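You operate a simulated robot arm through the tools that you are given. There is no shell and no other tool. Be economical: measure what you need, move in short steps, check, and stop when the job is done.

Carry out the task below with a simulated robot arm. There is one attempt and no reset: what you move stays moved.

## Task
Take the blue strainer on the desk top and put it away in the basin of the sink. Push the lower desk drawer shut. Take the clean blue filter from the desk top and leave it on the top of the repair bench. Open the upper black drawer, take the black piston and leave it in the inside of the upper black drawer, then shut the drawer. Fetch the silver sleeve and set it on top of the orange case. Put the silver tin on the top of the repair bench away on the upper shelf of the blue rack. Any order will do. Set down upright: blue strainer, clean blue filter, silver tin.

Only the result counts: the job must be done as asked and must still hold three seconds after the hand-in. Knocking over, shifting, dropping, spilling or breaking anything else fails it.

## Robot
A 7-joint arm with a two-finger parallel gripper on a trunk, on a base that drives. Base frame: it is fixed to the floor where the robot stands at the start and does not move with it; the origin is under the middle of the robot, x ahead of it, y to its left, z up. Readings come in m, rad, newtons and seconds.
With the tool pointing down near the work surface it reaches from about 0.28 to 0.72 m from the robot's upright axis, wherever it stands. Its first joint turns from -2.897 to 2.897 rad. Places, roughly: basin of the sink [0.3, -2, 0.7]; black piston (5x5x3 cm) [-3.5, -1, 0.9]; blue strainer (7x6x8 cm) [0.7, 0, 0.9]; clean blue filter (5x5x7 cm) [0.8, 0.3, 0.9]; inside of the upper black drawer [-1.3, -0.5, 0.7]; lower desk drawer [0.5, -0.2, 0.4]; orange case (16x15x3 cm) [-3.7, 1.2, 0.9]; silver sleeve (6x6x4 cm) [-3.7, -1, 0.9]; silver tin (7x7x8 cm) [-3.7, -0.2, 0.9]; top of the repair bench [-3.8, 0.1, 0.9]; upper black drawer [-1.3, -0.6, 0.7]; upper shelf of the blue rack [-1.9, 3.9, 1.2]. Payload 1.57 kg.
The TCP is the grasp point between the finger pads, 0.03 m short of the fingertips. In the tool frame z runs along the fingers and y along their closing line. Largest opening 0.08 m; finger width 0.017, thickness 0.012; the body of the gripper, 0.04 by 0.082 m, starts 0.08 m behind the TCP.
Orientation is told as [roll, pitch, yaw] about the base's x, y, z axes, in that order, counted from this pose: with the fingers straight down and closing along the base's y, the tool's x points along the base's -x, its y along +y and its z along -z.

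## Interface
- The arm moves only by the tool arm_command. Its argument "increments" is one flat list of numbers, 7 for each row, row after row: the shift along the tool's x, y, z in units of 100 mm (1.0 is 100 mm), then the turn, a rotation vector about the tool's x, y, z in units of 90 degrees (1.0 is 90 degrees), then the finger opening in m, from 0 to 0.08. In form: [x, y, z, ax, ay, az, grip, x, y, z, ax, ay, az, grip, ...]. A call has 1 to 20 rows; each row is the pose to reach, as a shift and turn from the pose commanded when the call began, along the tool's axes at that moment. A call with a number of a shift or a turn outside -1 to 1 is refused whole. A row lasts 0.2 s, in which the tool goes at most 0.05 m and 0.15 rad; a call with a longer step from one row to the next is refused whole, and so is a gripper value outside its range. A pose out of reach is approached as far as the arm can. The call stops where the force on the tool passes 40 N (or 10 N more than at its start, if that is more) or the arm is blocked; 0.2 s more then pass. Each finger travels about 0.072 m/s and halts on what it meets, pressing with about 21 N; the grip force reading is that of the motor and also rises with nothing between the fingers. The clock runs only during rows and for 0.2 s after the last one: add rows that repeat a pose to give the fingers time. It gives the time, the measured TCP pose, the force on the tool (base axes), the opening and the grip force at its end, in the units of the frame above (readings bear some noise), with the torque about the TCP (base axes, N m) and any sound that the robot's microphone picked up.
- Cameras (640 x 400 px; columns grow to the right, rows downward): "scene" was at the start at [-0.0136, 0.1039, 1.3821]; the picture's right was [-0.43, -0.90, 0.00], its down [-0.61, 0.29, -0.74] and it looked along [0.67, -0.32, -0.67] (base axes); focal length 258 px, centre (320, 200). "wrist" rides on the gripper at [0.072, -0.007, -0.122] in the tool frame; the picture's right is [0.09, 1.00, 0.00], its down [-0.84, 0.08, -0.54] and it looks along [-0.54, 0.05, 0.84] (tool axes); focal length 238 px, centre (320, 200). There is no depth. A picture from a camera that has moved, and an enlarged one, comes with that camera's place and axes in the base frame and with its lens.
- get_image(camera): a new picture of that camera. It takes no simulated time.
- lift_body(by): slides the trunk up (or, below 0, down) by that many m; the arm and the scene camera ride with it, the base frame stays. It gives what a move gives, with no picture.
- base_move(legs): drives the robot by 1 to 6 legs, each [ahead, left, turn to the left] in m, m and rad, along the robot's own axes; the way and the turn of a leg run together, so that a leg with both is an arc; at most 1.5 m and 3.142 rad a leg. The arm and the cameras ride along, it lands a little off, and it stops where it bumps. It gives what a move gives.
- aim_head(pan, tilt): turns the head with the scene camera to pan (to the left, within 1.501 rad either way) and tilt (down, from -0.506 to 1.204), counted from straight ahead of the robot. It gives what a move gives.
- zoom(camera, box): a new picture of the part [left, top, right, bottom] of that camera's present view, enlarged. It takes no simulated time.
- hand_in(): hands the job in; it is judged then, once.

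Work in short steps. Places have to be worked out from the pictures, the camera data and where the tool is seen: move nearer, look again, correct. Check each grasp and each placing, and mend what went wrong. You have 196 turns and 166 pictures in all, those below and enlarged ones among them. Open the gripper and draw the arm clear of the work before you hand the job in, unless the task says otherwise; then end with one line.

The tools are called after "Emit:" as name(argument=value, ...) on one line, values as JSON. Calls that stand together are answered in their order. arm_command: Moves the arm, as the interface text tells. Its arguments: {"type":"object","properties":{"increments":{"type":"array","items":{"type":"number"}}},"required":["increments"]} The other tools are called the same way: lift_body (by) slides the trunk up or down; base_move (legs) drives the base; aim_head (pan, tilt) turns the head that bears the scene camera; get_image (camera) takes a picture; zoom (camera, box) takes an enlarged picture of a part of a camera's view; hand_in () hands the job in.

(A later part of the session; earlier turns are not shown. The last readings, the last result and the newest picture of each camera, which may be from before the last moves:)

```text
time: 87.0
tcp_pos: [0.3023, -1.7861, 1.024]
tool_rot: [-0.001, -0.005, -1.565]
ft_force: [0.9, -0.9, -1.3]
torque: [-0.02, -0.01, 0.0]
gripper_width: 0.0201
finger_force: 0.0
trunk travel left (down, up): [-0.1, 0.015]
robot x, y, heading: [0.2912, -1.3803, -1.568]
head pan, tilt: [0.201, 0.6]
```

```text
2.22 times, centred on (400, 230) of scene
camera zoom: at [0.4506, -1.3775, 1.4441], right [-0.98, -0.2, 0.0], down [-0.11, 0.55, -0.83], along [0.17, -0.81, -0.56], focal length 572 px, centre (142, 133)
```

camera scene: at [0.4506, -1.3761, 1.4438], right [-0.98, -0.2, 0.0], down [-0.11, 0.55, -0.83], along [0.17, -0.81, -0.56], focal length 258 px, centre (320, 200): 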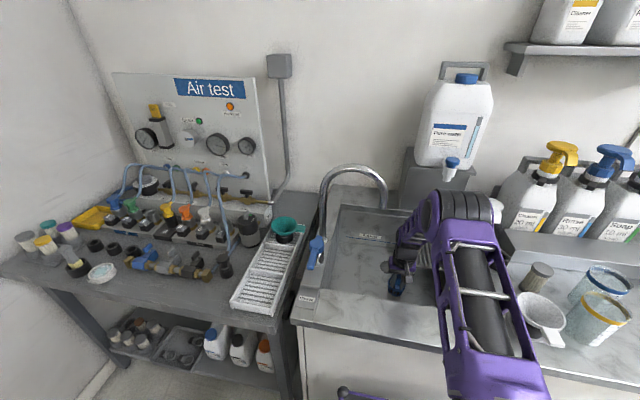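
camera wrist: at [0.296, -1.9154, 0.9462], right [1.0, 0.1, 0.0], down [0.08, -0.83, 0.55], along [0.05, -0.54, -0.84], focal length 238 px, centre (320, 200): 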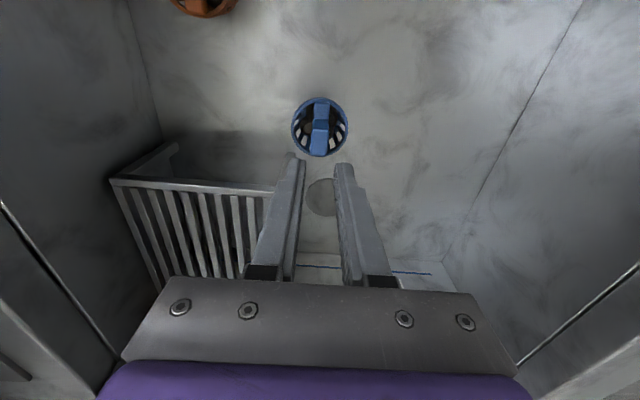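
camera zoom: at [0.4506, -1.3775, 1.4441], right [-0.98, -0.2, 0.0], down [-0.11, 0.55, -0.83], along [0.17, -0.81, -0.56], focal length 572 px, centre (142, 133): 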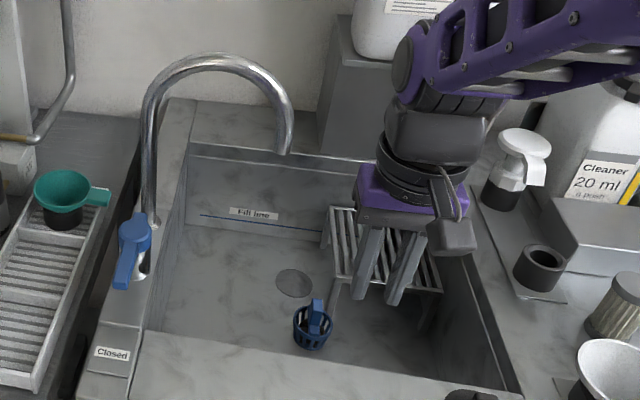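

Strainer done. Now I return to the desk for the filter: back out, shift away from the bin, back up to y≈0 and turn left.

Emit:
base_move(legs=[[-0.1, 0, 0], [0, -0.25, 0], [-1.27, 0, 0], [0, 0, 1.571]])

Emit:
aim_head(pan=0.3, tilt=0.7)

Emit:
get_image(camera="scene")

```text
time: 100.7
tcp_pos: [0.4514, 0.0063, 1.0221]
tool_rot: [0.0, -0.005, 0.004]
ft_force: [-0.4, -0.4, 0.2]
torque: [0.0, -0.02, 0.0]
gripper_width: 0.02
finger_force: 0.1
trunk travel left (down, up): [-0.1, 0.015]
robot x, y, heading: [0.0399, -0.0058, 0.003]
head pan, tilt: [0.201, 0.6]
```

```text
time: 101.3
tcp_pos: [0.451, 0.0065, 1.0227]
tool_rot: [-0.001, -0.006, 0.006]
ft_force: [-0.2, 0.1, -0.6]
torque: [0.02, -0.01, 0.0]
gripper_width: 0.02
finger_force: 0.0
trunk travel left (down, up): [-0.1, 0.015]
robot x, y, heading: [0.0451, -0.0069, 0.005]
head pan, tilt: [0.3, 0.7]
```

```text
102 pictures are left
camera scene: at [0.0359, 0.1606, 1.4355], right [0.3, -0.96, 0.0], down [-0.62, -0.19, -0.77], along [0.73, 0.23, -0.64], focal length 258 px, centre (320, 200)
```

scene: 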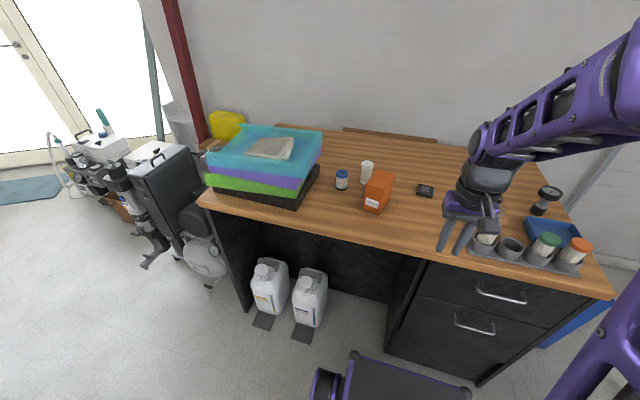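

The blue-capped filter is at about (0.80,0.315). I zoom to compare it with the others.

Emit:
zoom(camera="scene", box=[320, 150, 420, 220])

Emit:
base_move(legs=[[0, 0.28, 0], [0.12, 0, 0]])

Emit:
get_image(camera="wrist")

```text
5.71 times, centred on (370, 185) of scene
camera zoom: at [0.0359, 0.1606, 1.4355], right [0.3, -0.96, 0.0], down [-0.62, -0.19, -0.77], along [0.73, 0.23, -0.64], focal length 1472 px, centre (34, 286)
```

zoom: 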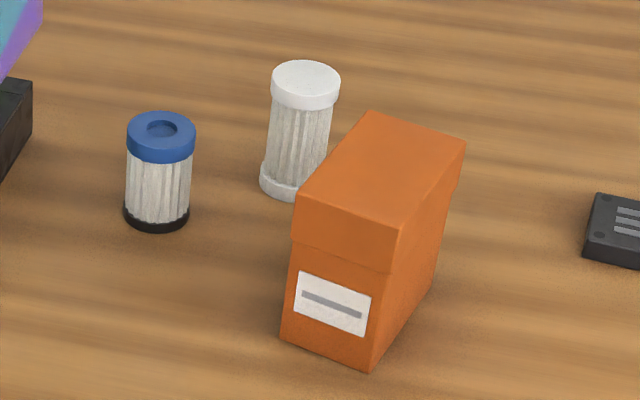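

```text
time: 105.5
tcp_pos: [0.5694, 0.2862, 1.023]
tool_rot: [0.0, -0.005, 0.007]
ft_force: [0.7, 0.1, -0.7]
torque: [0.04, 0.0, -0.03]
gripper_width: 0.0199
finger_force: 0.1
trunk travel left (down, up): [-0.1, 0.015]
robot x, y, heading: [0.1624, 0.2752, 0.002]
head pan, tilt: [0.3, 0.7]
```

```text
100 pictures are left
camera wrist: at [0.497, 0.2788, 1.1446], right [-0.1, 1.0, 0.0], down [0.83, 0.08, 0.55], along [0.54, 0.05, -0.84], focal length 238 px, centre (320, 200)
```

wrist: 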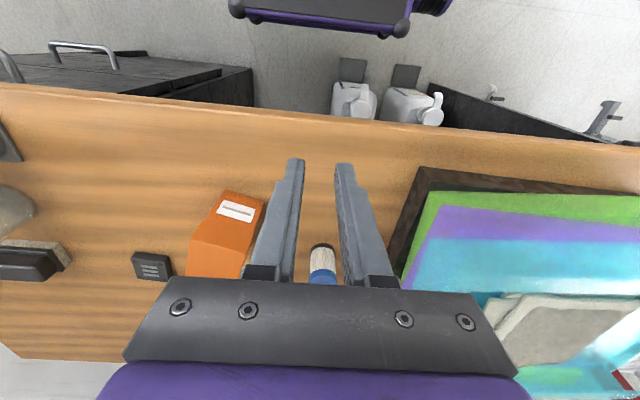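

Clean blue filter at about (0.79,0.31). I open wide and move above it.

Emit:
arm_command(increments=[-0.4, 0.1, 0, 0, 0, 0, 0.08, -0.8, 0.2, 0, 0, 0, 0, 0.08, -1, 0.24, 0, 0, 0, 0, 0.08, -1, 0.24, 0, 0, 0, 0, 0.08, -1, 0.24, 0, 0, 0, 0, 0.08])

Emit:
arm_command(increments=[-0.4, 0, 0, 0, 0, 0, 0.08, -0.8, 0, 0, 0, 0, 0, 0.08, -0.9, 0, 0.3, 0, 0, 0, 0.08, -0.9, 0, 0.3, 0, 0, 0, 0.08])

Emit:
get_image(camera="wrist")

```text
time: 106.7
tcp_pos: [0.6702, 0.3096, 1.0245]
tool_rot: [0.001, -0.005, 0.006]
ft_force: [-0.1, -0.6, -0.5]
torque: [0.01, -0.01, 0.02]
gripper_width: 0.0801
finger_force: 0.1
trunk travel left (down, up): [-0.1, 0.015]
robot x, y, heading: [0.1649, 0.2714, 0.001]
head pan, tilt: [0.3, 0.7]
```

```text
time: 107.7
tcp_pos: [0.7599, 0.3098, 0.9934]
tool_rot: [0.0, -0.006, 0.006]
ft_force: [0.3, 0.5, 0.4]
torque: [-0.03, 0.0, 0.01]
gripper_width: 0.0801
finger_force: 0.1
trunk travel left (down, up): [-0.1, 0.015]
robot x, y, heading: [0.1602, 0.2711, 0.0]
head pan, tilt: [0.3, 0.7]
```

```text
99 pictures are left
camera wrist: at [0.6882, 0.303, 1.1148], right [-0.1, 1.0, 0.0], down [0.83, 0.08, 0.55], along [0.54, 0.05, -0.84], focal length 238 px, centre (320, 200)
```

wrist: 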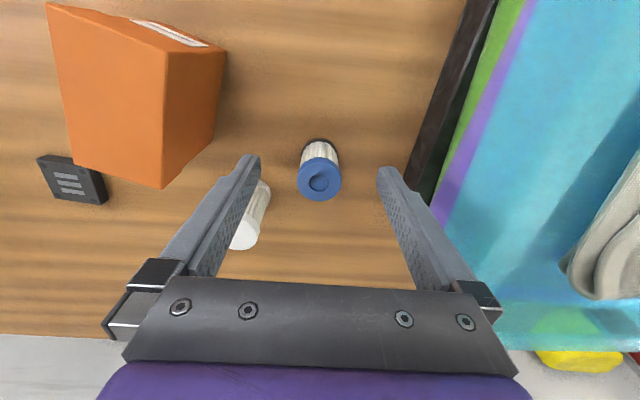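

Filter centre (0.79,0.312). I go over and down to TCP z≈0.895.

Emit:
arm_command(increments=[-0.3, 0.02, 0.2, 0, 0, 0, 0.08, -0.3, 0.02, 0.6, 0, 0, 0, 0.08, -0.3, 0.02, 0.98, 0, 0, 0, 0.08, -0.3, 0.02, 0.98, 0, 0, 0, 0.08])

Emit:
get_image(camera="wrist")

```text
time: 108.7
tcp_pos: [0.7911, 0.3133, 0.8962]
tool_rot: [-0.001, -0.005, 0.007]
ft_force: [-0.3, 0.2, -0.9]
torque: [0.05, 0.0, -0.01]
gripper_width: 0.0801
finger_force: 0.1
trunk travel left (down, up): [-0.1, 0.015]
robot x, y, heading: [0.1631, 0.2789, -0.002]
head pan, tilt: [0.3, 0.7]
```

```text
98 pictures are left
camera wrist: at [0.7182, 0.3065, 1.0175], right [-0.1, 1.0, 0.0], down [0.83, 0.08, 0.55], along [0.54, 0.05, -0.84], focal length 238 px, centre (320, 200)
```

wrist: 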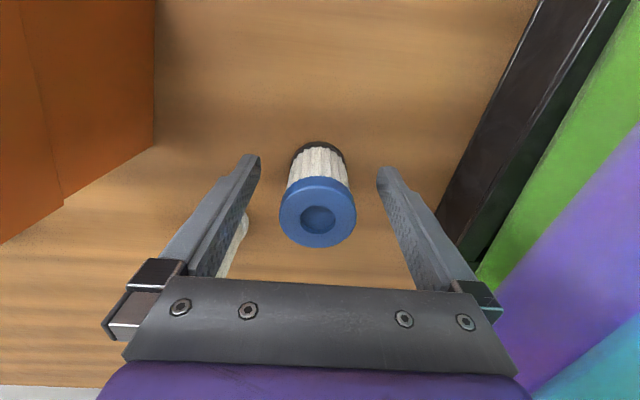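

Well centred. I close and lift.

Emit:
arm_command(increments=[0, 0, 0, 0, 0, 0, 0.03, 0, 0, 0, 0, 0, 0, 0.03, 0, 0, 0, 0, 0, 0, 0.03, 0, 0, 0, 0, 0, 0, 0.03])

Emit:
arm_command(increments=[0, 0, -0.2, 0, 0, 0, 0.03, 0, 0, -0.5, 0, 0, 0, 0.03, 0.1, 0, -0.8, 0, 0, 0, 0.03, 0.4, 0, -1, 0, 0, 0, 0.03, 0.8, 0, -1, 0, 0, 0, 0.03, 1, 0, -1, 0, 0, 0, 0.03, 1, 0, -1, 0, 0, 0, 0.03])

Emit:
get_image(camera="wrist")

```text
time: 109.7
tcp_pos: [0.7915, 0.3141, 0.8965]
tool_rot: [0.001, -0.005, 0.005]
ft_force: [-0.4, 0.9, 0.8]
torque: [0.01, 0.02, 0.02]
gripper_width: 0.0411
finger_force: 20.8
trunk travel left (down, up): [-0.1, 0.015]
robot x, y, heading: [0.1615, 0.2759, 0.001]
head pan, tilt: [0.3, 0.7]
```

```text
time: 111.2
tcp_pos: [0.6883, 0.3126, 0.9951]
tool_rot: [-0.002, -0.006, 0.007]
ft_force: [0.1, -0.5, -1.1]
torque: [0.01, -0.02, 0.01]
gripper_width: 0.0408
finger_force: 20.8
trunk travel left (down, up): [-0.1, 0.015]
robot x, y, heading: [0.1606, 0.2759, 0.0]
head pan, tilt: [0.3, 0.7]
```

```text
97 pictures are left
camera wrist: at [0.6157, 0.3049, 1.1179], right [-0.1, 1.0, 0.0], down [0.83, 0.08, 0.55], along [0.54, 0.05, -0.84], focal length 238 px, centre (320, 200)
```

wrist: 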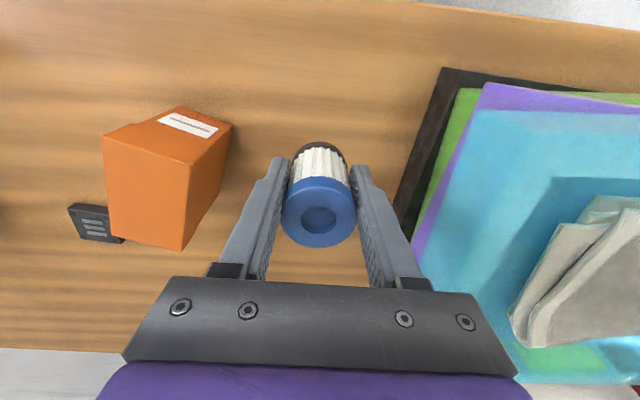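

Filter held. I retract it and look to the left/back for the way to the repair bench.

Emit:
arm_command(increments=[0.4, 0, -0.1, 0, 0, 0, 0.03, 0.8, 0, -0.3, 0, 0, 0, 0.03, 1, 0, -0.5, 0, 0, 0, 0.03, 1, 0, -0.5, 0, 0, 0, 0.03])

Emit:
base_move(legs=[[-0.15, 0, 0]])

Emit:
aim_head(pan=1.5, tilt=0.5)

Emit:
get_image(camera="scene")

```text
time: 112.2
tcp_pos: [0.5879, 0.3117, 1.0445]
tool_rot: [0.0, -0.005, 0.008]
ft_force: [-0.7, 0.2, -0.3]
torque: [0.0, -0.04, 0.0]
gripper_width: 0.0409
finger_force: 20.7
trunk travel left (down, up): [-0.1, 0.015]
robot x, y, heading: [0.1611, 0.277, 0.002]
head pan, tilt: [0.3, 0.7]
```

```text
time: 113.6
tcp_pos: [0.4392, 0.3124, 1.0441]
tool_rot: [0.001, -0.004, 0.007]
ft_force: [0.3, 0.4, -1.0]
torque: [-0.02, 0.04, -0.01]
gripper_width: 0.0411
finger_force: 21.3
trunk travel left (down, up): [-0.1, 0.015]
robot x, y, heading: [0.0144, 0.2729, 0.004]
head pan, tilt: [0.3, 0.7]
```

```text
time: 115.0
tcp_pos: [0.439, 0.3123, 1.045]
tool_rot: [0.0, -0.006, 0.007]
ft_force: [0.5, 0.0, -1.0]
torque: [0.01, 0.02, 0.01]
gripper_width: 0.041
finger_force: 21.0
trunk travel left (down, up): [-0.1, 0.015]
robot x, y, heading: [0.0118, 0.2746, 0.001]
head pan, tilt: [1.499, 0.499]
```

```text
96 pictures are left
camera scene: at [-0.0698, 0.5054, 1.4532], right [1.0, -0.07, 0.0], down [-0.03, -0.48, -0.88], along [0.06, 0.88, -0.48], focal length 258 px, centre (320, 200)
```

scene: 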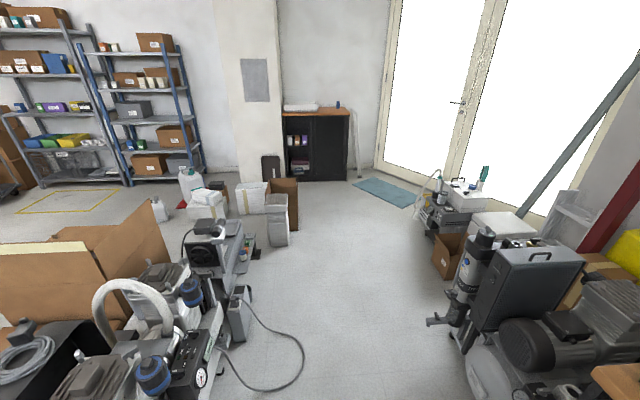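

Cluttered to the left. I turn left 90° so I can look behind, toward the bench.

Emit:
base_move(legs=[[-0.03, -0.1, 1.571]])

Emit:
aim_head(pan=1.4, tilt=0.5)

Emit:
get_image(camera="scene")

```text
time: 119.3
tcp_pos: [0.023, 0.6184, 1.0438]
tool_rot: [-0.001, -0.006, 1.576]
ft_force: [0.2, -0.3, -0.8]
torque: [-0.01, -0.02, -0.05]
gripper_width: 0.041
finger_force: 21.1
trunk travel left (down, up): [-0.1, 0.015]
robot x, y, heading: [0.0582, 0.1923, 1.571]
head pan, tilt: [1.499, 0.499]
```

```text
time: 120.0
tcp_pos: [0.0227, 0.618, 1.0449]
tool_rot: [0.001, -0.005, 1.575]
ft_force: [-0.2, -0.4, -0.4]
torque: [0.01, 0.02, 0.01]
gripper_width: 0.0408
finger_force: 21.5
trunk travel left (down, up): [-0.1, 0.015]
robot x, y, heading: [0.0625, 0.1931, 1.574]
head pan, tilt: [1.4, 0.499]
```

```text
95 pictures are left
camera scene: at [-0.1703, 0.1169, 1.4532], right [0.17, 0.99, 0.0], down [0.47, -0.08, -0.88], along [-0.87, 0.15, -0.48], focal length 258 px, centre (320, 200)
```

scene: 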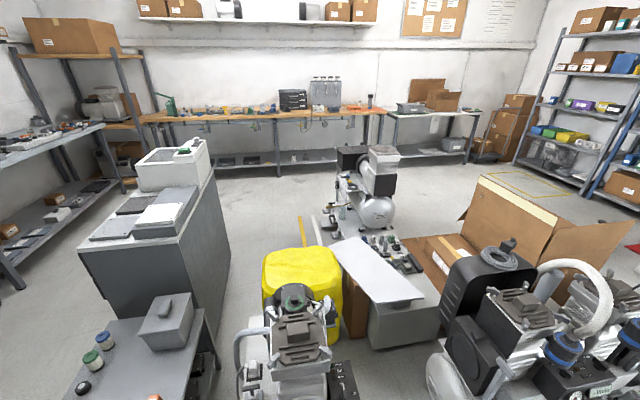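

The bench lies across the room at x≈-3.3; the direct way is cluttered. I'll go round by the aisle at y≈-1.2: back down, turn left to face -x, and proceed.

Emit:
base_move(legs=[[-1.4, 0, 0], [0, 0, 1.571]])

Emit:
aim_head(pan=0.0, tilt=0.5)

Emit:
get_image(camera="scene")

```text
time: 130.9
tcp_pos: [-0.3578, -1.252, 1.0444]
tool_rot: [0.0, -0.007, -3.103]
ft_force: [-0.7, -0.8, 0.1]
torque: [-0.01, 0.0, 0.03]
gripper_width: 0.0408
finger_force: 21.0
trunk travel left (down, up): [-0.1, 0.015]
robot x, y, heading: [0.0695, -1.2036, -3.109]
head pan, tilt: [1.4, 0.499]
```

```text
time: 132.5
tcp_pos: [-0.3582, -1.2522, 1.0436]
tool_rot: [0.0, -0.004, -3.104]
ft_force: [0.1, 0.1, -1.0]
torque: [0.0, 0.01, 0.03]
gripper_width: 0.0408
finger_force: 21.2
trunk travel left (down, up): [-0.1, 0.015]
robot x, y, heading: [0.0667, -1.2066, -3.11]
head pan, tilt: [0.0, 0.499]
```

```text
94 pictures are left
camera scene: at [0.0715, -1.3425, 1.4532], right [-0.03, 1.0, 0.0], down [0.48, 0.02, -0.88], along [-0.88, -0.03, -0.48], focal length 258 px, centre (320, 200)
```

scene: 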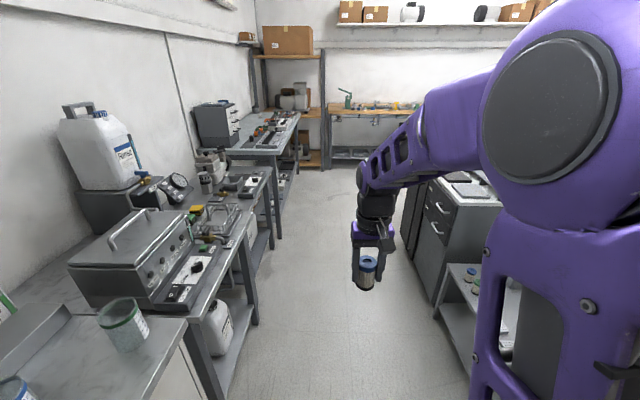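

The aisle is clear. I correct heading and drive down it toward the bench.

Emit:
base_move(legs=[[0, 0, -0.03], [1.3, 0, 0], [1.1, 0, 0]])

Emit:
aim_head(pan=-0.5, tilt=0.5)

Emit:
get_image(camera="scene")

Emit:
aim_head(pan=0.1, tilt=0.6)

Emit:
get_image(camera="scene")

```text
time: 144.6
tcp_pos: [-2.7607, -1.2447, 1.0451]
tool_rot: [0.001, -0.006, -3.133]
ft_force: [-1.1, -0.1, -0.7]
torque: [-0.01, 0.02, 0.0]
gripper_width: 0.0409
finger_force: 20.5
trunk travel left (down, up): [-0.1, 0.015]
robot x, y, heading: [-2.3325, -1.2082, -3.137]
head pan, tilt: [0.0, 0.499]
```

```text
time: 145.6
tcp_pos: [-2.7612, -1.2451, 1.0445]
tool_rot: [0.001, -0.005, -3.133]
ft_force: [-0.3, 0.3, -0.7]
torque: [0.02, 0.03, 0.01]
gripper_width: 0.0409
finger_force: 20.3
trunk travel left (down, up): [-0.1, 0.015]
robot x, y, heading: [-2.3377, -1.2074, -3.136]
head pan, tilt: [-0.499, 0.499]
```

```text
93 pictures are left
camera scene: at [-2.3236, -1.3046, 1.4532], right [0.47, 0.88, 0.0], down [0.42, -0.23, -0.88], along [-0.77, 0.42, -0.48], focal length 258 px, centre (320, 200)
```

scene: 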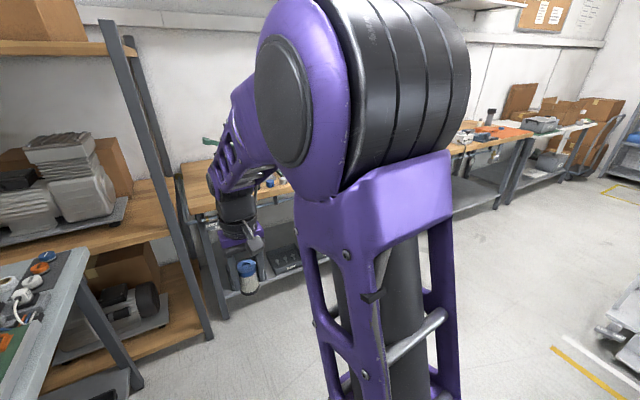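

```text
time: 146.6
tcp_pos: [-2.7618, -1.2442, 1.045]
tool_rot: [0.0, -0.004, -3.132]
ft_force: [-0.5, -0.1, 0.1]
torque: [0.02, -0.01, -0.04]
gripper_width: 0.0411
finger_force: 21.5
trunk travel left (down, up): [-0.1, 0.015]
robot x, y, heading: [-2.3362, -1.2051, -3.141]
head pan, tilt: [0.099, 0.6]
```

```text
92 pictures are left
camera scene: at [-2.3314, -1.3568, 1.4441], right [-0.1, 0.99, 0.0], down [0.56, 0.06, -0.83], along [-0.82, -0.08, -0.56], focal length 258 px, centre (320, 200)
```

scene: 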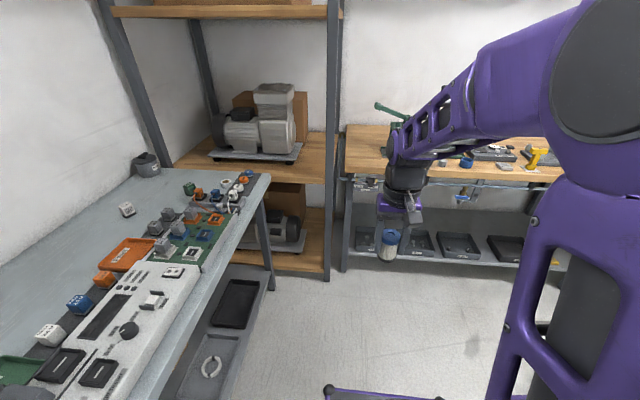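

The bench front is at x≈-3.5. I drive ahead a bit and strafe right along the bench to see its middle.

Emit:
base_move(legs=[[0.4, 0, 0], [0, -1.3, 0]])

Emit:
aim_head(pan=0.5, tilt=0.5)

Emit:
get_image(camera="scene")

Emit:
get_image(camera="wrist")

```text
time: 161.4
tcp_pos: [-3.1666, 0.0562, 1.0446]
tool_rot: [-0.002, -0.005, -3.138]
ft_force: [0.0, 0.6, -0.5]
torque: [-0.01, 0.0, 0.0]
gripper_width: 0.0408
finger_force: 21.3
trunk travel left (down, up): [-0.1, 0.015]
robot x, y, heading: [-2.7376, 0.091, -3.143]
head pan, tilt: [0.099, 0.6]
```

```text
time: 162.2
tcp_pos: [-3.1672, 0.0557, 1.0437]
tool_rot: [0.0, -0.007, -3.136]
ft_force: [0.0, 0.2, -1.2]
torque: [0.02, -0.01, -0.01]
gripper_width: 0.0408
finger_force: 20.6
trunk travel left (down, up): [-0.1, 0.015]
robot x, y, heading: [-2.7406, 0.0932, -3.139]
head pan, tilt: [0.499, 0.499]
```

```text
91 pictures are left
camera scene: at [-2.7285, -0.0914, 1.4531], right [-0.48, 0.88, 0.0], down [0.42, 0.23, -0.88], along [-0.77, -0.42, -0.48], focal length 258 px, centre (320, 200)
```

scene: 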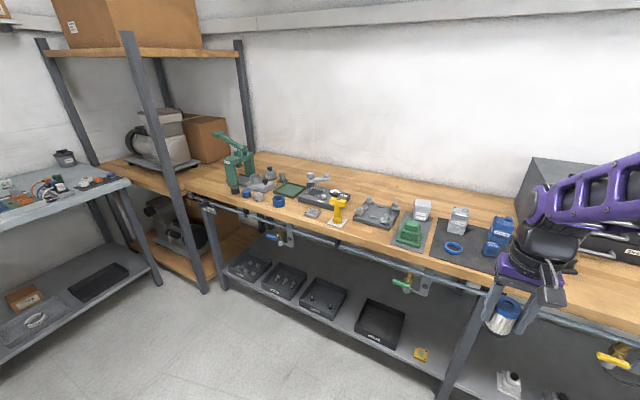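

```text
90 pictures are left
camera wrist: at [-3.0935, 0.0636, 1.1658], right [0.1, -1.0, 0.0], down [-0.83, -0.08, 0.55], along [-0.54, -0.05, -0.84], focal length 238 px, centre (320, 200)
```

wrist: 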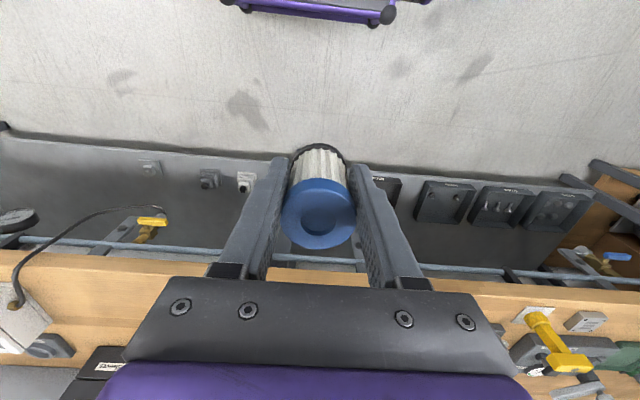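

I zoom into the bench parts to identify tin, piston and sleeve.

Emit:
zoom(camera="scene", box=[380, 180, 560, 290])

Emit:
zoom(camera="scene", box=[200, 140, 400, 260])

```text
3.56 times, centred on (470, 235) of scene
camera zoom: at [-2.7285, -0.0914, 1.4531], right [-0.48, 0.88, 0.0], down [0.42, 0.23, -0.88], along [-0.77, -0.42, -0.48], focal length 916 px, centre (-213, 76)
```

zoom: 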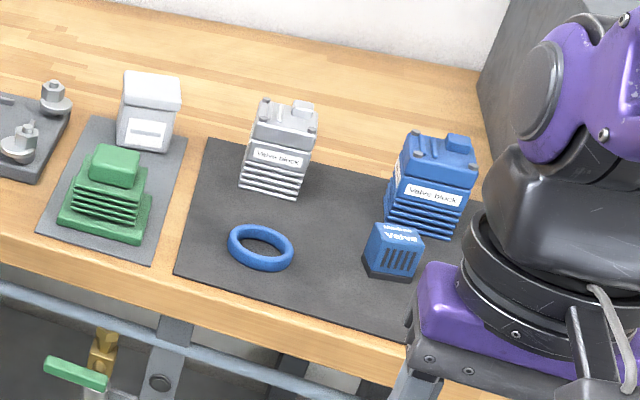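

```text
3.20 times, centred on (300, 200) of scene
camera zoom: at [-2.7285, -0.0914, 1.4531], right [-0.48, 0.88, 0.0], down [0.42, 0.23, -0.88], along [-0.77, -0.42, -0.48], focal length 824 px, centre (384, 200)
```

zoom: 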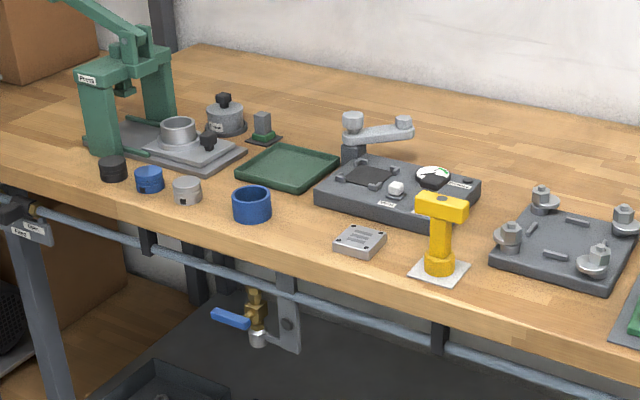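

The tin is at about (-3.75,-0.16); the black piston is the leftmost front cylinder near the press; the silver sleeve sits on the press fixture. I look at the bench's right part for a free place for the filter.

Emit:
base_move(legs=[[0, -0.65, 0]])

Emit:
get_image(camera="scene")

```text
time: 165.0
tcp_pos: [-3.1683, 0.2256, 1.0446]
tool_rot: [-0.002, -0.006, 3.135]
ft_force: [-0.7, -0.5, 0.0]
torque: [-0.04, -0.01, 0.0]
gripper_width: 0.0409
finger_force: 21.0
trunk travel left (down, up): [-0.1, 0.015]
robot x, y, heading: [-2.7401, 0.2568, 3.134]
head pan, tilt: [0.499, 0.499]
stopped in leg 1: the robot was blocked; the commanded pose is now the measured one
```

```text
87 pictures are left
camera scene: at [-2.7326, 0.0717, 1.4532], right [-0.47, 0.88, 0.0], down [0.42, 0.23, -0.88], along [-0.77, -0.41, -0.48], focal length 258 px, centre (320, 200)
```

scene: 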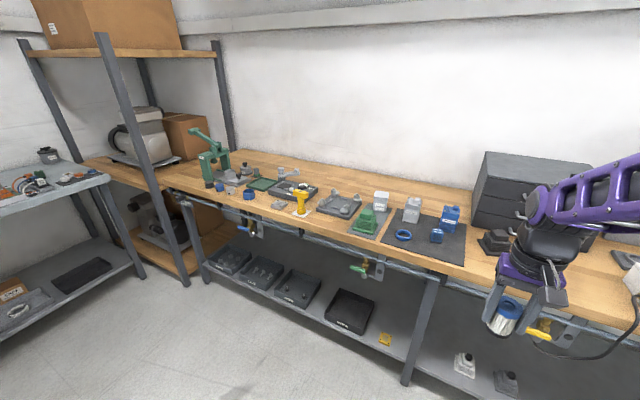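

Blocked by something on the right. I look to the right before any more moves.

Emit:
aim_head(pan=-1.3, tilt=0.7)

Emit:
get_image(camera="scene")

```text
time: 166.8
tcp_pos: [-3.1685, 0.2254, 1.0454]
tool_rot: [0.0, -0.006, 3.136]
ft_force: [-0.6, -0.7, 0.4]
torque: [0.04, -0.03, 0.0]
gripper_width: 0.041
finger_force: 20.4
trunk travel left (down, up): [-0.1, 0.015]
robot x, y, heading: [-2.7418, 0.2523, 3.135]
head pan, tilt: [-1.3, 0.7]
```

```text
86 pictures are left
camera scene: at [-2.6743, 0.1965, 1.4355], right [0.97, 0.26, 0.0], down [0.17, -0.62, -0.77], along [-0.2, 0.74, -0.64], focal length 258 px, centre (320, 200)
```

scene: 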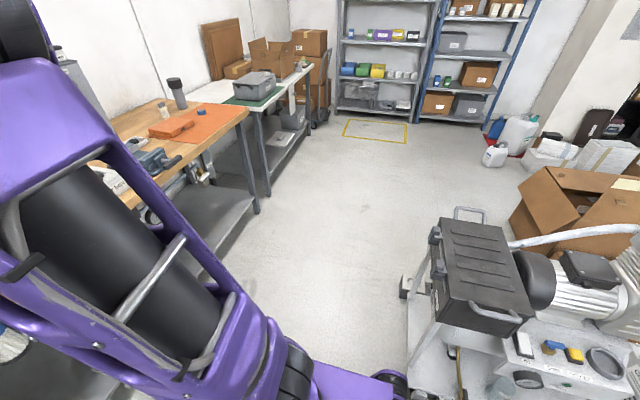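

A compressor cart stands at rear right. I move ahead 0.3 to clear it, then strafe right toward the bench's right end and look.

Emit:
base_move(legs=[[0.28, 0, 0.008], [0, -0.5, 0]])

Emit:
aim_head(pan=0.4, tilt=0.7)

Emit:
get_image(camera="scene")

Emit:
get_image(camera="wrist")

```text
time: 173.7
tcp_pos: [-3.4468, 0.7234, 1.0447]
tool_rot: [-0.002, -0.006, -3.133]
ft_force: [0.3, -0.1, -0.4]
torque: [0.03, 0.04, -0.01]
gripper_width: 0.0409
finger_force: 20.8
trunk travel left (down, up): [-0.1, 0.015]
robot x, y, heading: [-3.0249, 0.7595, -3.138]
head pan, tilt: [-1.3, 0.7]
```

```text
time: 175.4
tcp_pos: [-3.4473, 0.7227, 1.0451]
tool_rot: [-0.003, -0.005, -3.136]
ft_force: [0.2, 1.0, -0.3]
torque: [0.01, -0.02, -0.03]
gripper_width: 0.041
finger_force: 21.0
trunk travel left (down, up): [-0.1, 0.015]
robot x, y, heading: [-3.0227, 0.7613, -3.138]
head pan, tilt: [0.4, 0.7]
```

```text
85 pictures are left
camera scene: at [-3.0072, 0.5862, 1.4355], right [-0.39, 0.92, 0.0], down [0.59, 0.25, -0.76], along [-0.7, -0.3, -0.64], focal length 258 px, centre (320, 200)
```

scene: 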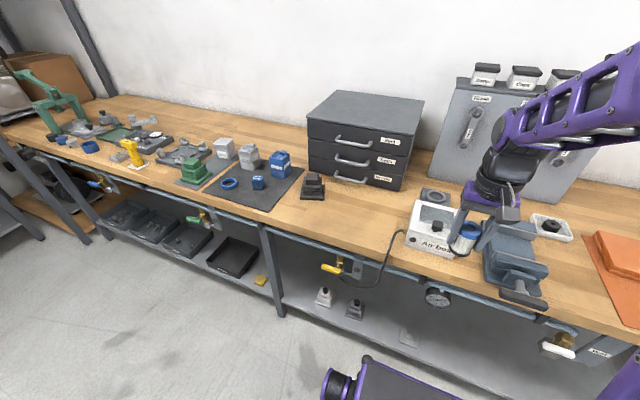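

```text
84 pictures are left
camera wrist: at [-3.3744, 0.7303, 1.166], right [0.1, -1.0, 0.0], down [-0.83, -0.08, 0.55], along [-0.54, -0.05, -0.84], focal length 238 px, centre (320, 200)
```

wrist: 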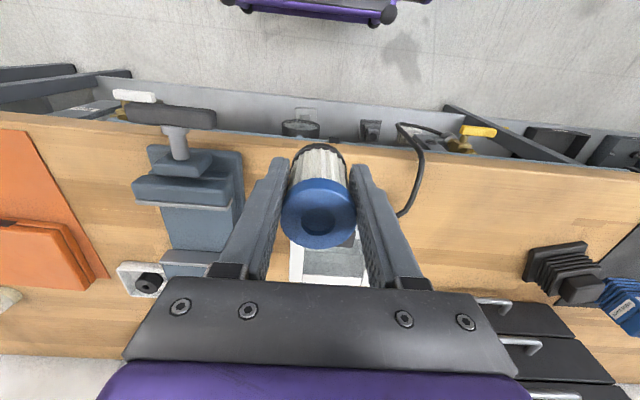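

There's free wood at about (-3.58,0.47) between the black block and the air box. I strafe left 0.25 m, then look down with the wrist camera.

Emit:
base_move(legs=[[0, 0.25, 0]])

Emit:
arm_command(increments=[-0.4, 0, 0, 0, 0, 0, 0.03, -0.8, 0, 0, 0, 0, 0, 0.03, -1, 0, 0.3, 0, 0, 0, 0.03, -1.0, 0, 0.7, 0, 0, 0, 0.03, -1, 0, 0.7, 0, 0, 0, 0.03])

Emit:
get_image(camera="wrist")

Emit:
get_image(camera="scene")

```text
time: 178.4
tcp_pos: [-3.4448, 0.4765, 1.045]
tool_rot: [-0.002, -0.007, -3.134]
ft_force: [-0.3, 0.3, -0.9]
torque: [0.06, 0.0, 0.01]
gripper_width: 0.0411
finger_force: 21.0
trunk travel left (down, up): [-0.1, 0.015]
robot x, y, heading: [-3.0202, 0.5137, -3.136]
head pan, tilt: [0.4, 0.7]
```

```text
time: 179.6
tcp_pos: [-3.546, 0.4761, 0.975]
tool_rot: [-0.002, -0.005, -3.136]
ft_force: [0.0, -0.2, -0.5]
torque: [-0.01, -0.02, 0.01]
gripper_width: 0.0407
finger_force: 21.2
trunk travel left (down, up): [-0.1, 0.015]
robot x, y, heading: [-3.0164, 0.5095, -3.136]
head pan, tilt: [0.4, 0.7]
```

```text
83 pictures are left
camera wrist: at [-3.4741, 0.4834, 1.095], right [0.1, -1.0, 0.0], down [-0.83, -0.08, 0.55], along [-0.54, -0.05, -0.84], focal length 238 px, centre (320, 200)
```

wrist: 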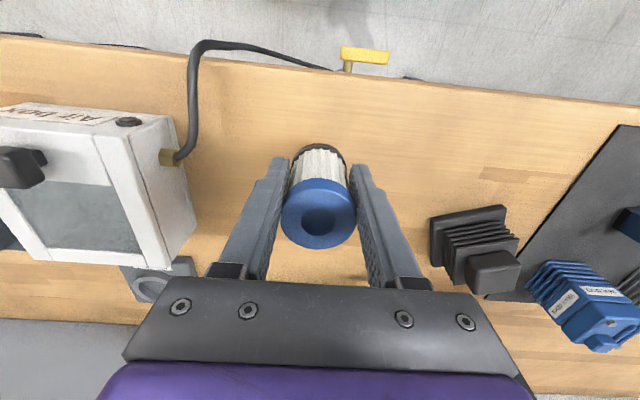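

```text
82 pictures are left
camera scene: at [-3.0062, 0.3392, 1.4355], right [-0.39, 0.92, 0.0], down [0.59, 0.25, -0.76], along [-0.7, -0.3, -0.64], focal length 258 px, centre (320, 200)
```

scene: 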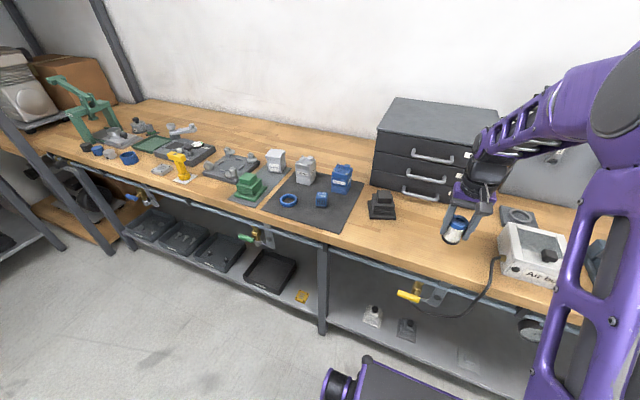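

Clear below. I descend slowly until contact.

Emit:
arm_command(increments=[0, 0, 0.3, 0, 0, 0, 0.03, 0, 0, 0.45, 0, 0, 0, 0.03, 0, 0, 0.55, 0, 0, 0, 0.03, 0, 0, 0.62, 0, 0, 0, 0.03, 0, 0, 0.69, 0, 0, 0, 0.03, 0, 0, 0.76, 0, 0, 0, 0.03, 0, 0, 0.83, 0, 0, 0, 0.03])

```text
time: 181.2
tcp_pos: [-3.5466, 0.4763, 0.8929]
tool_rot: [-0.001, -0.008, -3.135]
ft_force: [-1.7, 1.9, 16.0]
torque: [0.01, 0.14, -0.05]
gripper_width: 0.0411
finger_force: 20.9
trunk travel left (down, up): [-0.1, 0.015]
robot x, y, heading: [-3.0169, 0.5129, -3.132]
head pan, tilt: [0.4, 0.7]
```

Contact (16 N). I ease off slightly, open and rise.

Emit:
arm_command(increments=[0, 0, -0.03, 0, 0, 0, 0.03, 0, 0, -0.03, 0, 0, 0, 0.07, 0, 0, -0.03, 0, 0, 0, 0.08, 0, 0, -0.03, 0, 0, 0, 0.08])

Emit:
arm_command(increments=[0, 0, -0.2, 0, 0, 0, 0.08, 0, 0, -0.5, 0, 0, 0, 0.08, 0, 0, -0.9, 0, 0, 0, 0.08, 0.1, 0, -1, 0, 0, 0, 0.08, 0.1, 0, -1, 0, 0, 0, 0.08])

Emit:
get_image(camera="wrist")

```text
time: 182.2
tcp_pos: [-3.5471, 0.477, 0.8949]
tool_rot: [0.0, -0.006, -3.133]
ft_force: [-1.0, -1.1, -0.3]
torque: [0.01, 0.0, 0.02]
gripper_width: 0.08
finger_force: 0.1
trunk travel left (down, up): [-0.1, 0.015]
robot x, y, heading: [-3.019, 0.5165, -3.14]
head pan, tilt: [0.4, 0.7]
```

```text
time: 183.4
tcp_pos: [-3.5355, 0.4756, 0.9956]
tool_rot: [-0.002, -0.005, -3.135]
ft_force: [0.8, -0.9, -0.2]
torque: [0.04, 0.06, 0.0]
gripper_width: 0.08
finger_force: 0.1
trunk travel left (down, up): [-0.1, 0.015]
robot x, y, heading: [-3.0204, 0.5139, -3.137]
head pan, tilt: [0.4, 0.7]
```

```text
81 pictures are left
camera wrist: at [-3.4632, 0.4831, 1.1166], right [0.1, -1.0, 0.0], down [-0.83, -0.08, 0.55], along [-0.54, -0.05, -0.84], focal length 238 px, centre (320, 200)
```

wrist: 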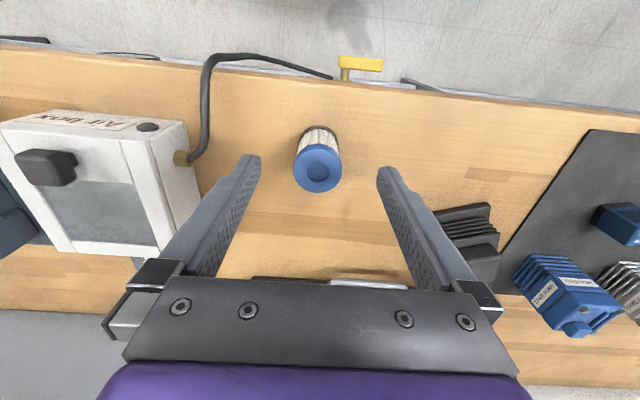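

The filter stands upright on the bench. Next the sleeve: I retract the arm and strafe left along the bench to y≈-0.9.

Emit:
arm_command(increments=[0.4, 0, -0.2, 0, 0, 0, 0.08, 0.8, 0, -0.4, 0, 0, 0, 0.08, 1, 0, -0.6, 0, 0, 0, 0.08, 1, 0, -0.6, 0, 0, 0, 0.08])

Emit:
base_move(legs=[[0, 1.38, 0]])

Emit:
aim_head(pan=0.3, tilt=0.7)

Emit:
get_image(camera="scene")

Emit:
get_image(camera="wrist")

```text
time: 184.4
tcp_pos: [-3.4358, 0.4764, 1.0527]
tool_rot: [-0.002, -0.003, -3.135]
ft_force: [0.1, 0.2, 0.5]
torque: [0.0, 0.03, 0.0]
gripper_width: 0.08
finger_force: 0.0
trunk travel left (down, up): [-0.1, 0.015]
robot x, y, heading: [-3.0198, 0.5115, -3.135]
head pan, tilt: [0.4, 0.7]
```

```text
time: 197.8
tcp_pos: [-3.4326, -0.9025, 1.0533]
tool_rot: [-0.002, -0.006, -3.139]
ft_force: [-0.1, -0.6, 0.2]
torque: [-0.03, -0.01, 0.02]
gripper_width: 0.0802
finger_force: 0.0
trunk travel left (down, up): [-0.1, 0.015]
robot x, y, heading: [-3.0131, -0.8679, -3.139]
head pan, tilt: [0.4, 0.7]
```

```text
time: 198.5
tcp_pos: [-3.4328, -0.903, 1.054]
tool_rot: [-0.002, -0.004, -3.138]
ft_force: [-0.2, 0.9, -0.9]
torque: [0.01, 0.03, -0.02]
gripper_width: 0.0801
finger_force: 0.1
trunk travel left (down, up): [-0.1, 0.015]
robot x, y, heading: [-3.0149, -0.8673, -3.143]
head pan, tilt: [0.3, 0.7]
```

```text
80 pictures are left
camera scene: at [-3.0054, -1.0334, 1.4355], right [-0.3, 0.95, 0.0], down [0.61, 0.19, -0.76], along [-0.73, -0.23, -0.64], focal length 258 px, centre (320, 200)
```

scene: 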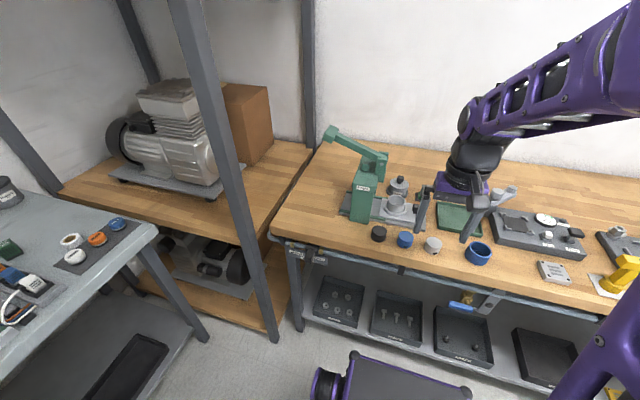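

```text
79 pictures are left
camera wrist: at [-3.3597, -0.8968, 1.1753], right [0.1, -1.0, 0.0], down [-0.83, -0.08, 0.55], along [-0.54, -0.05, -0.84], focal length 238 px, centre (320, 200)
```

wrist: 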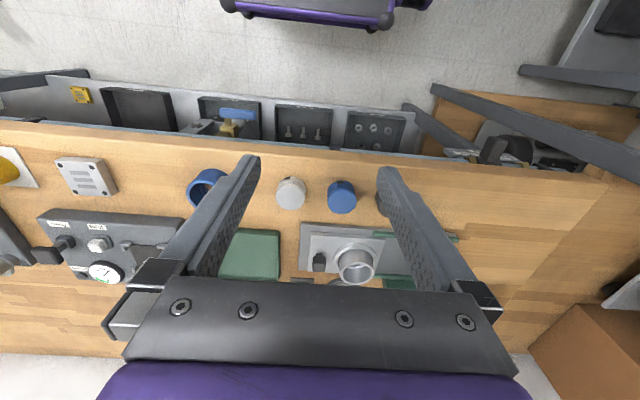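

Sleeve at about (-3.66,-0.985), next to the press. I zoom on it to plan the grasp.

Emit:
zoom(camera="scene", box=[310, 110, 510, 270])

Emit:
arm_command(increments=[-0.4, 0.2, 0, 0, 0, 0, 0.08, -0.8, 0.4, 0, 0, 0, 0, 0.08, -1, 0.7, 0, 0, 0, 0, 0.08, -1, 0.7, 0, 0, 0, 0, 0.08])

Emit:
get_image(camera="wrist")

```text
2.50 times, centred on (410, 190) of scene
camera zoom: at [-3.0054, -1.0334, 1.4355], right [-0.3, 0.95, 0.0], down [0.61, 0.19, -0.76], along [-0.73, -0.23, -0.64], focal length 644 px, centre (95, 225)
```

zoom: 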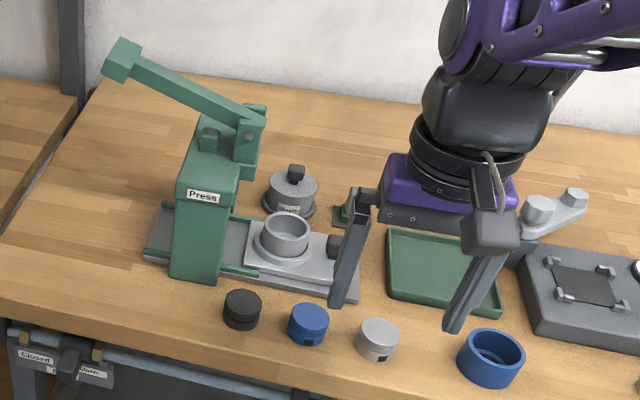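

```text
time: 199.5
tcp_pos: [-3.533, -0.9739, 1.0537]
tool_rot: [-0.001, -0.005, -3.138]
ft_force: [0.4, 0.0, -0.4]
torque: [-0.01, -0.02, 0.03]
gripper_width: 0.08
finger_force: 0.1
trunk travel left (down, up): [-0.1, 0.015]
robot x, y, heading: [-3.0147, -0.8729, -3.138]
head pan, tilt: [0.3, 0.7]
```

```text
77 pictures are left
camera wrist: at [-3.4602, -0.9678, 1.1753], right [0.1, -1.0, 0.0], down [-0.83, -0.08, 0.55], along [-0.54, -0.05, -0.84], focal length 238 px, centre (320, 200)
```

wrist: 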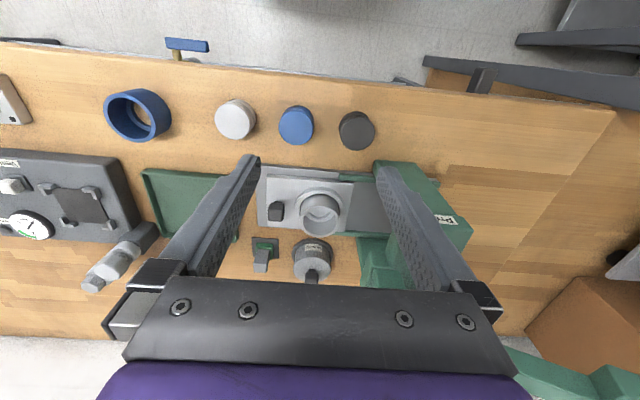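

The press column is ~1.5 cm from where the fingers would go, so I turn the gripper 90° (closing along x), with the camera on the side away from the press.

Emit:
arm_command(increments=[0, -0.1, 0, 0, 0, -0.09, 0.08, 0, -0.2, 0, 0, 0, -0.18, 0.08, 0, -0.3, 0, 0, 0, -0.27, 0.08, 0, -0.4, 0, 0, 0, -0.36, 0.08, 0, -0.4, 0, 0, 0, -0.45, 0.08, 0, -0.4, 0, 0, 0, -0.54, 0.08, 0, -0.4, 0, 0, 0, -0.63, 0.08, 0, -0.4, 0, 0, 0, -0.72, 0.08, 0, -0.4, 0, 0, 0, -0.81, 0.08, 0, -0.4, 0, 0, 0, -0.9, 0.08, 0, -0.4, 0, 0, 0, -1, 0.08, 0, -0.4, 0, 0, 0, -1, 0.08])

Emit:
get_image(camera="wrist")

Emit:
get_image(camera="scene")

```text
refused: row 11 steps farther than a row can; nothing moved
```

```text
76 pictures are left
camera wrist: at [-3.4602, -0.9678, 1.1753], right [0.1, -1.0, 0.0], down [-0.83, -0.08, 0.55], along [-0.54, -0.05, -0.84], focal length 238 px, centre (320, 200)
```

wrist: 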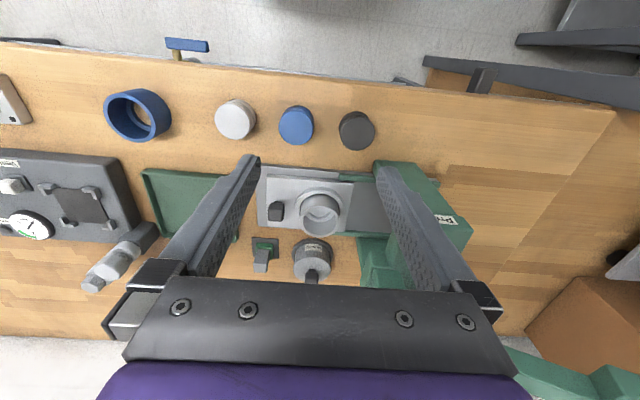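

```text
75 pictures are left
camera scene: at [-3.0055, -1.0335, 1.4354], right [-0.3, 0.95, 0.0], down [0.62, 0.19, -0.76], along [-0.73, -0.23, -0.64], focal length 258 px, centre (320, 200)
```

scene: 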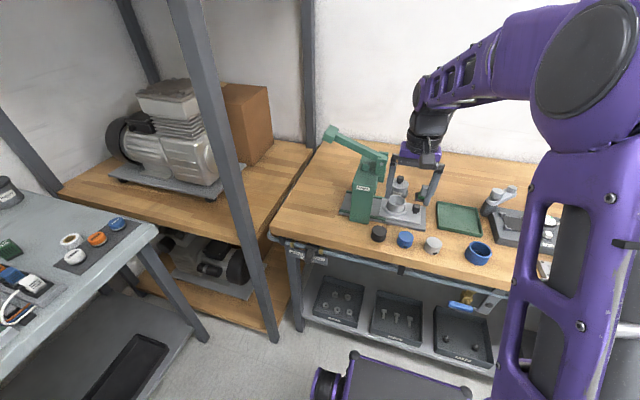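

One row turned too far; I resend with even turns.

Emit:
arm_command(increments=[0, -0.1, 0, 0, 0, -0.09, 0.08, 0, -0.2, 0, 0, 0, -0.18, 0.08, 0, -0.3, 0, 0, 0, -0.27, 0.08, 0, -0.4, 0, 0, 0, -0.36, 0.08, 0, -0.4, 0, 0, 0, -0.45, 0.08, 0, -0.4, 0, 0, 0, -0.54, 0.08, 0, -0.4, 0, 0, 0, -0.63, 0.08, 0, -0.4, 0, 0, 0, -0.72, 0.08, 0, -0.4, 0, 0, 0, -0.81, 0.08, 0, -0.4, 0, 0, 0, -0.9, 0.08, 0, -0.4, 0, 0, 0, -0.95, 0.08, 0, -0.4, 0, 0, 0, -1, 0.08, 0, -0.4, 0, 0, 0, -1, 0.08])

```text
time: 202.3
tcp_pos: [-3.5319, -0.9333, 1.0544]
tool_rot: [-0.005, 0.004, -1.566]
ft_force: [0.6, -0.3, -0.9]
torque: [-0.01, -0.02, 0.04]
gripper_width: 0.08
finger_force: 0.2
trunk travel left (down, up): [-0.1, 0.015]
robot x, y, heading: [-3.0143, -0.8696, -3.137]
head pan, tilt: [0.3, 0.7]
```

Turned. I move above the sleeve (-3.652,-0.985) and look.

Emit:
arm_command(increments=[-0.1, -0.4, 0, 0, 0, 0, 0.08, -0.3, -0.8, 0, 0, 0, 0, 0.08, -0.5, -1, 0.1, 0, 0, 0, 0.08, -0.5, -1, 0.1, 0, 0, 0, 0.08])

Emit:
get_image(camera="wrist")

```text
time: 203.3
tcp_pos: [-3.6334, -0.9841, 1.0448]
tool_rot: [-0.004, 0.001, -1.567]
ft_force: [0.3, -0.4, 0.2]
torque: [-0.02, 0.01, -0.01]
gripper_width: 0.0799
finger_force: 0.0
trunk travel left (down, up): [-0.1, 0.015]
robot x, y, heading: [-3.0127, -0.8684, -3.137]
head pan, tilt: [0.3, 0.7]
```

```text
74 pictures are left
camera wrist: at [-3.6397, -0.9119, 1.1675], right [1.0, 0.1, -0.01], down [0.08, -0.84, 0.54], along [0.05, -0.54, -0.84], focal length 238 px, centre (320, 200)
```

wrist: 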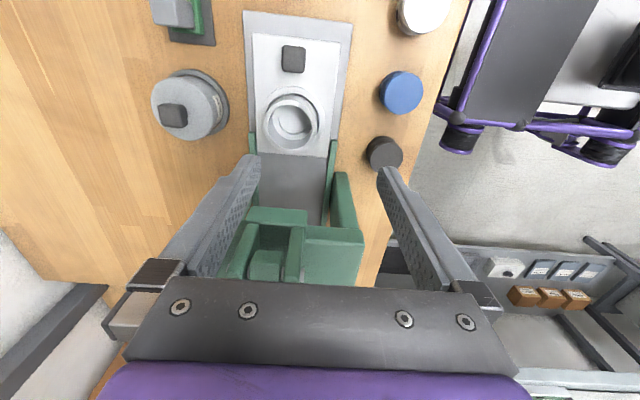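

Sleeve centre (-3.667,-0.981), top ≈0.91. I align and lower to 0.955, then to 0.91.

Emit:
arm_command(increments=[0.03, -0.33, 0.1, 0, 0, 0, 0.08, 0.03, -0.33, 0.5, 0, 0, 0, 0.08, 0.03, -0.33, 0.9, 0, 0, 0, 0.08, 0.03, -0.33, 0.9, 0, 0, 0, 0.08])

Emit:
get_image(camera="wrist")

```text
time: 204.3
tcp_pos: [-3.6648, -0.9808, 0.955]
tool_rot: [-0.006, 0.003, -1.569]
ft_force: [-1.2, 0.6, -0.6]
torque: [0.0, 0.05, 0.02]
gripper_width: 0.0802
finger_force: 0.0
trunk travel left (down, up): [-0.1, 0.015]
robot x, y, heading: [-3.0126, -0.8691, -3.139]
head pan, tilt: [0.3, 0.7]
```

```text
73 pictures are left
camera wrist: at [-3.672, -0.9095, 1.0769], right [1.0, 0.1, -0.01], down [0.08, -0.84, 0.54], along [0.05, -0.54, -0.84], focal length 238 px, centre (320, 200)
```

wrist: 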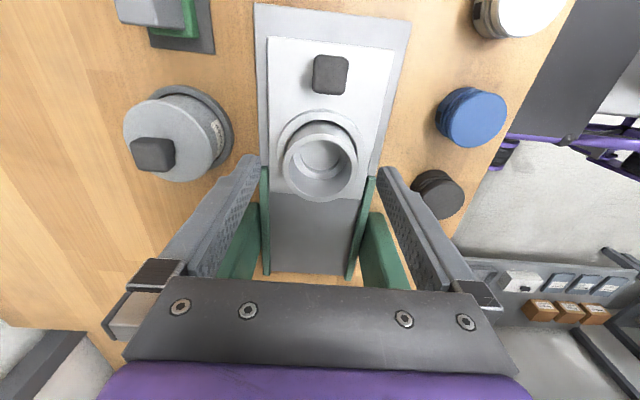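

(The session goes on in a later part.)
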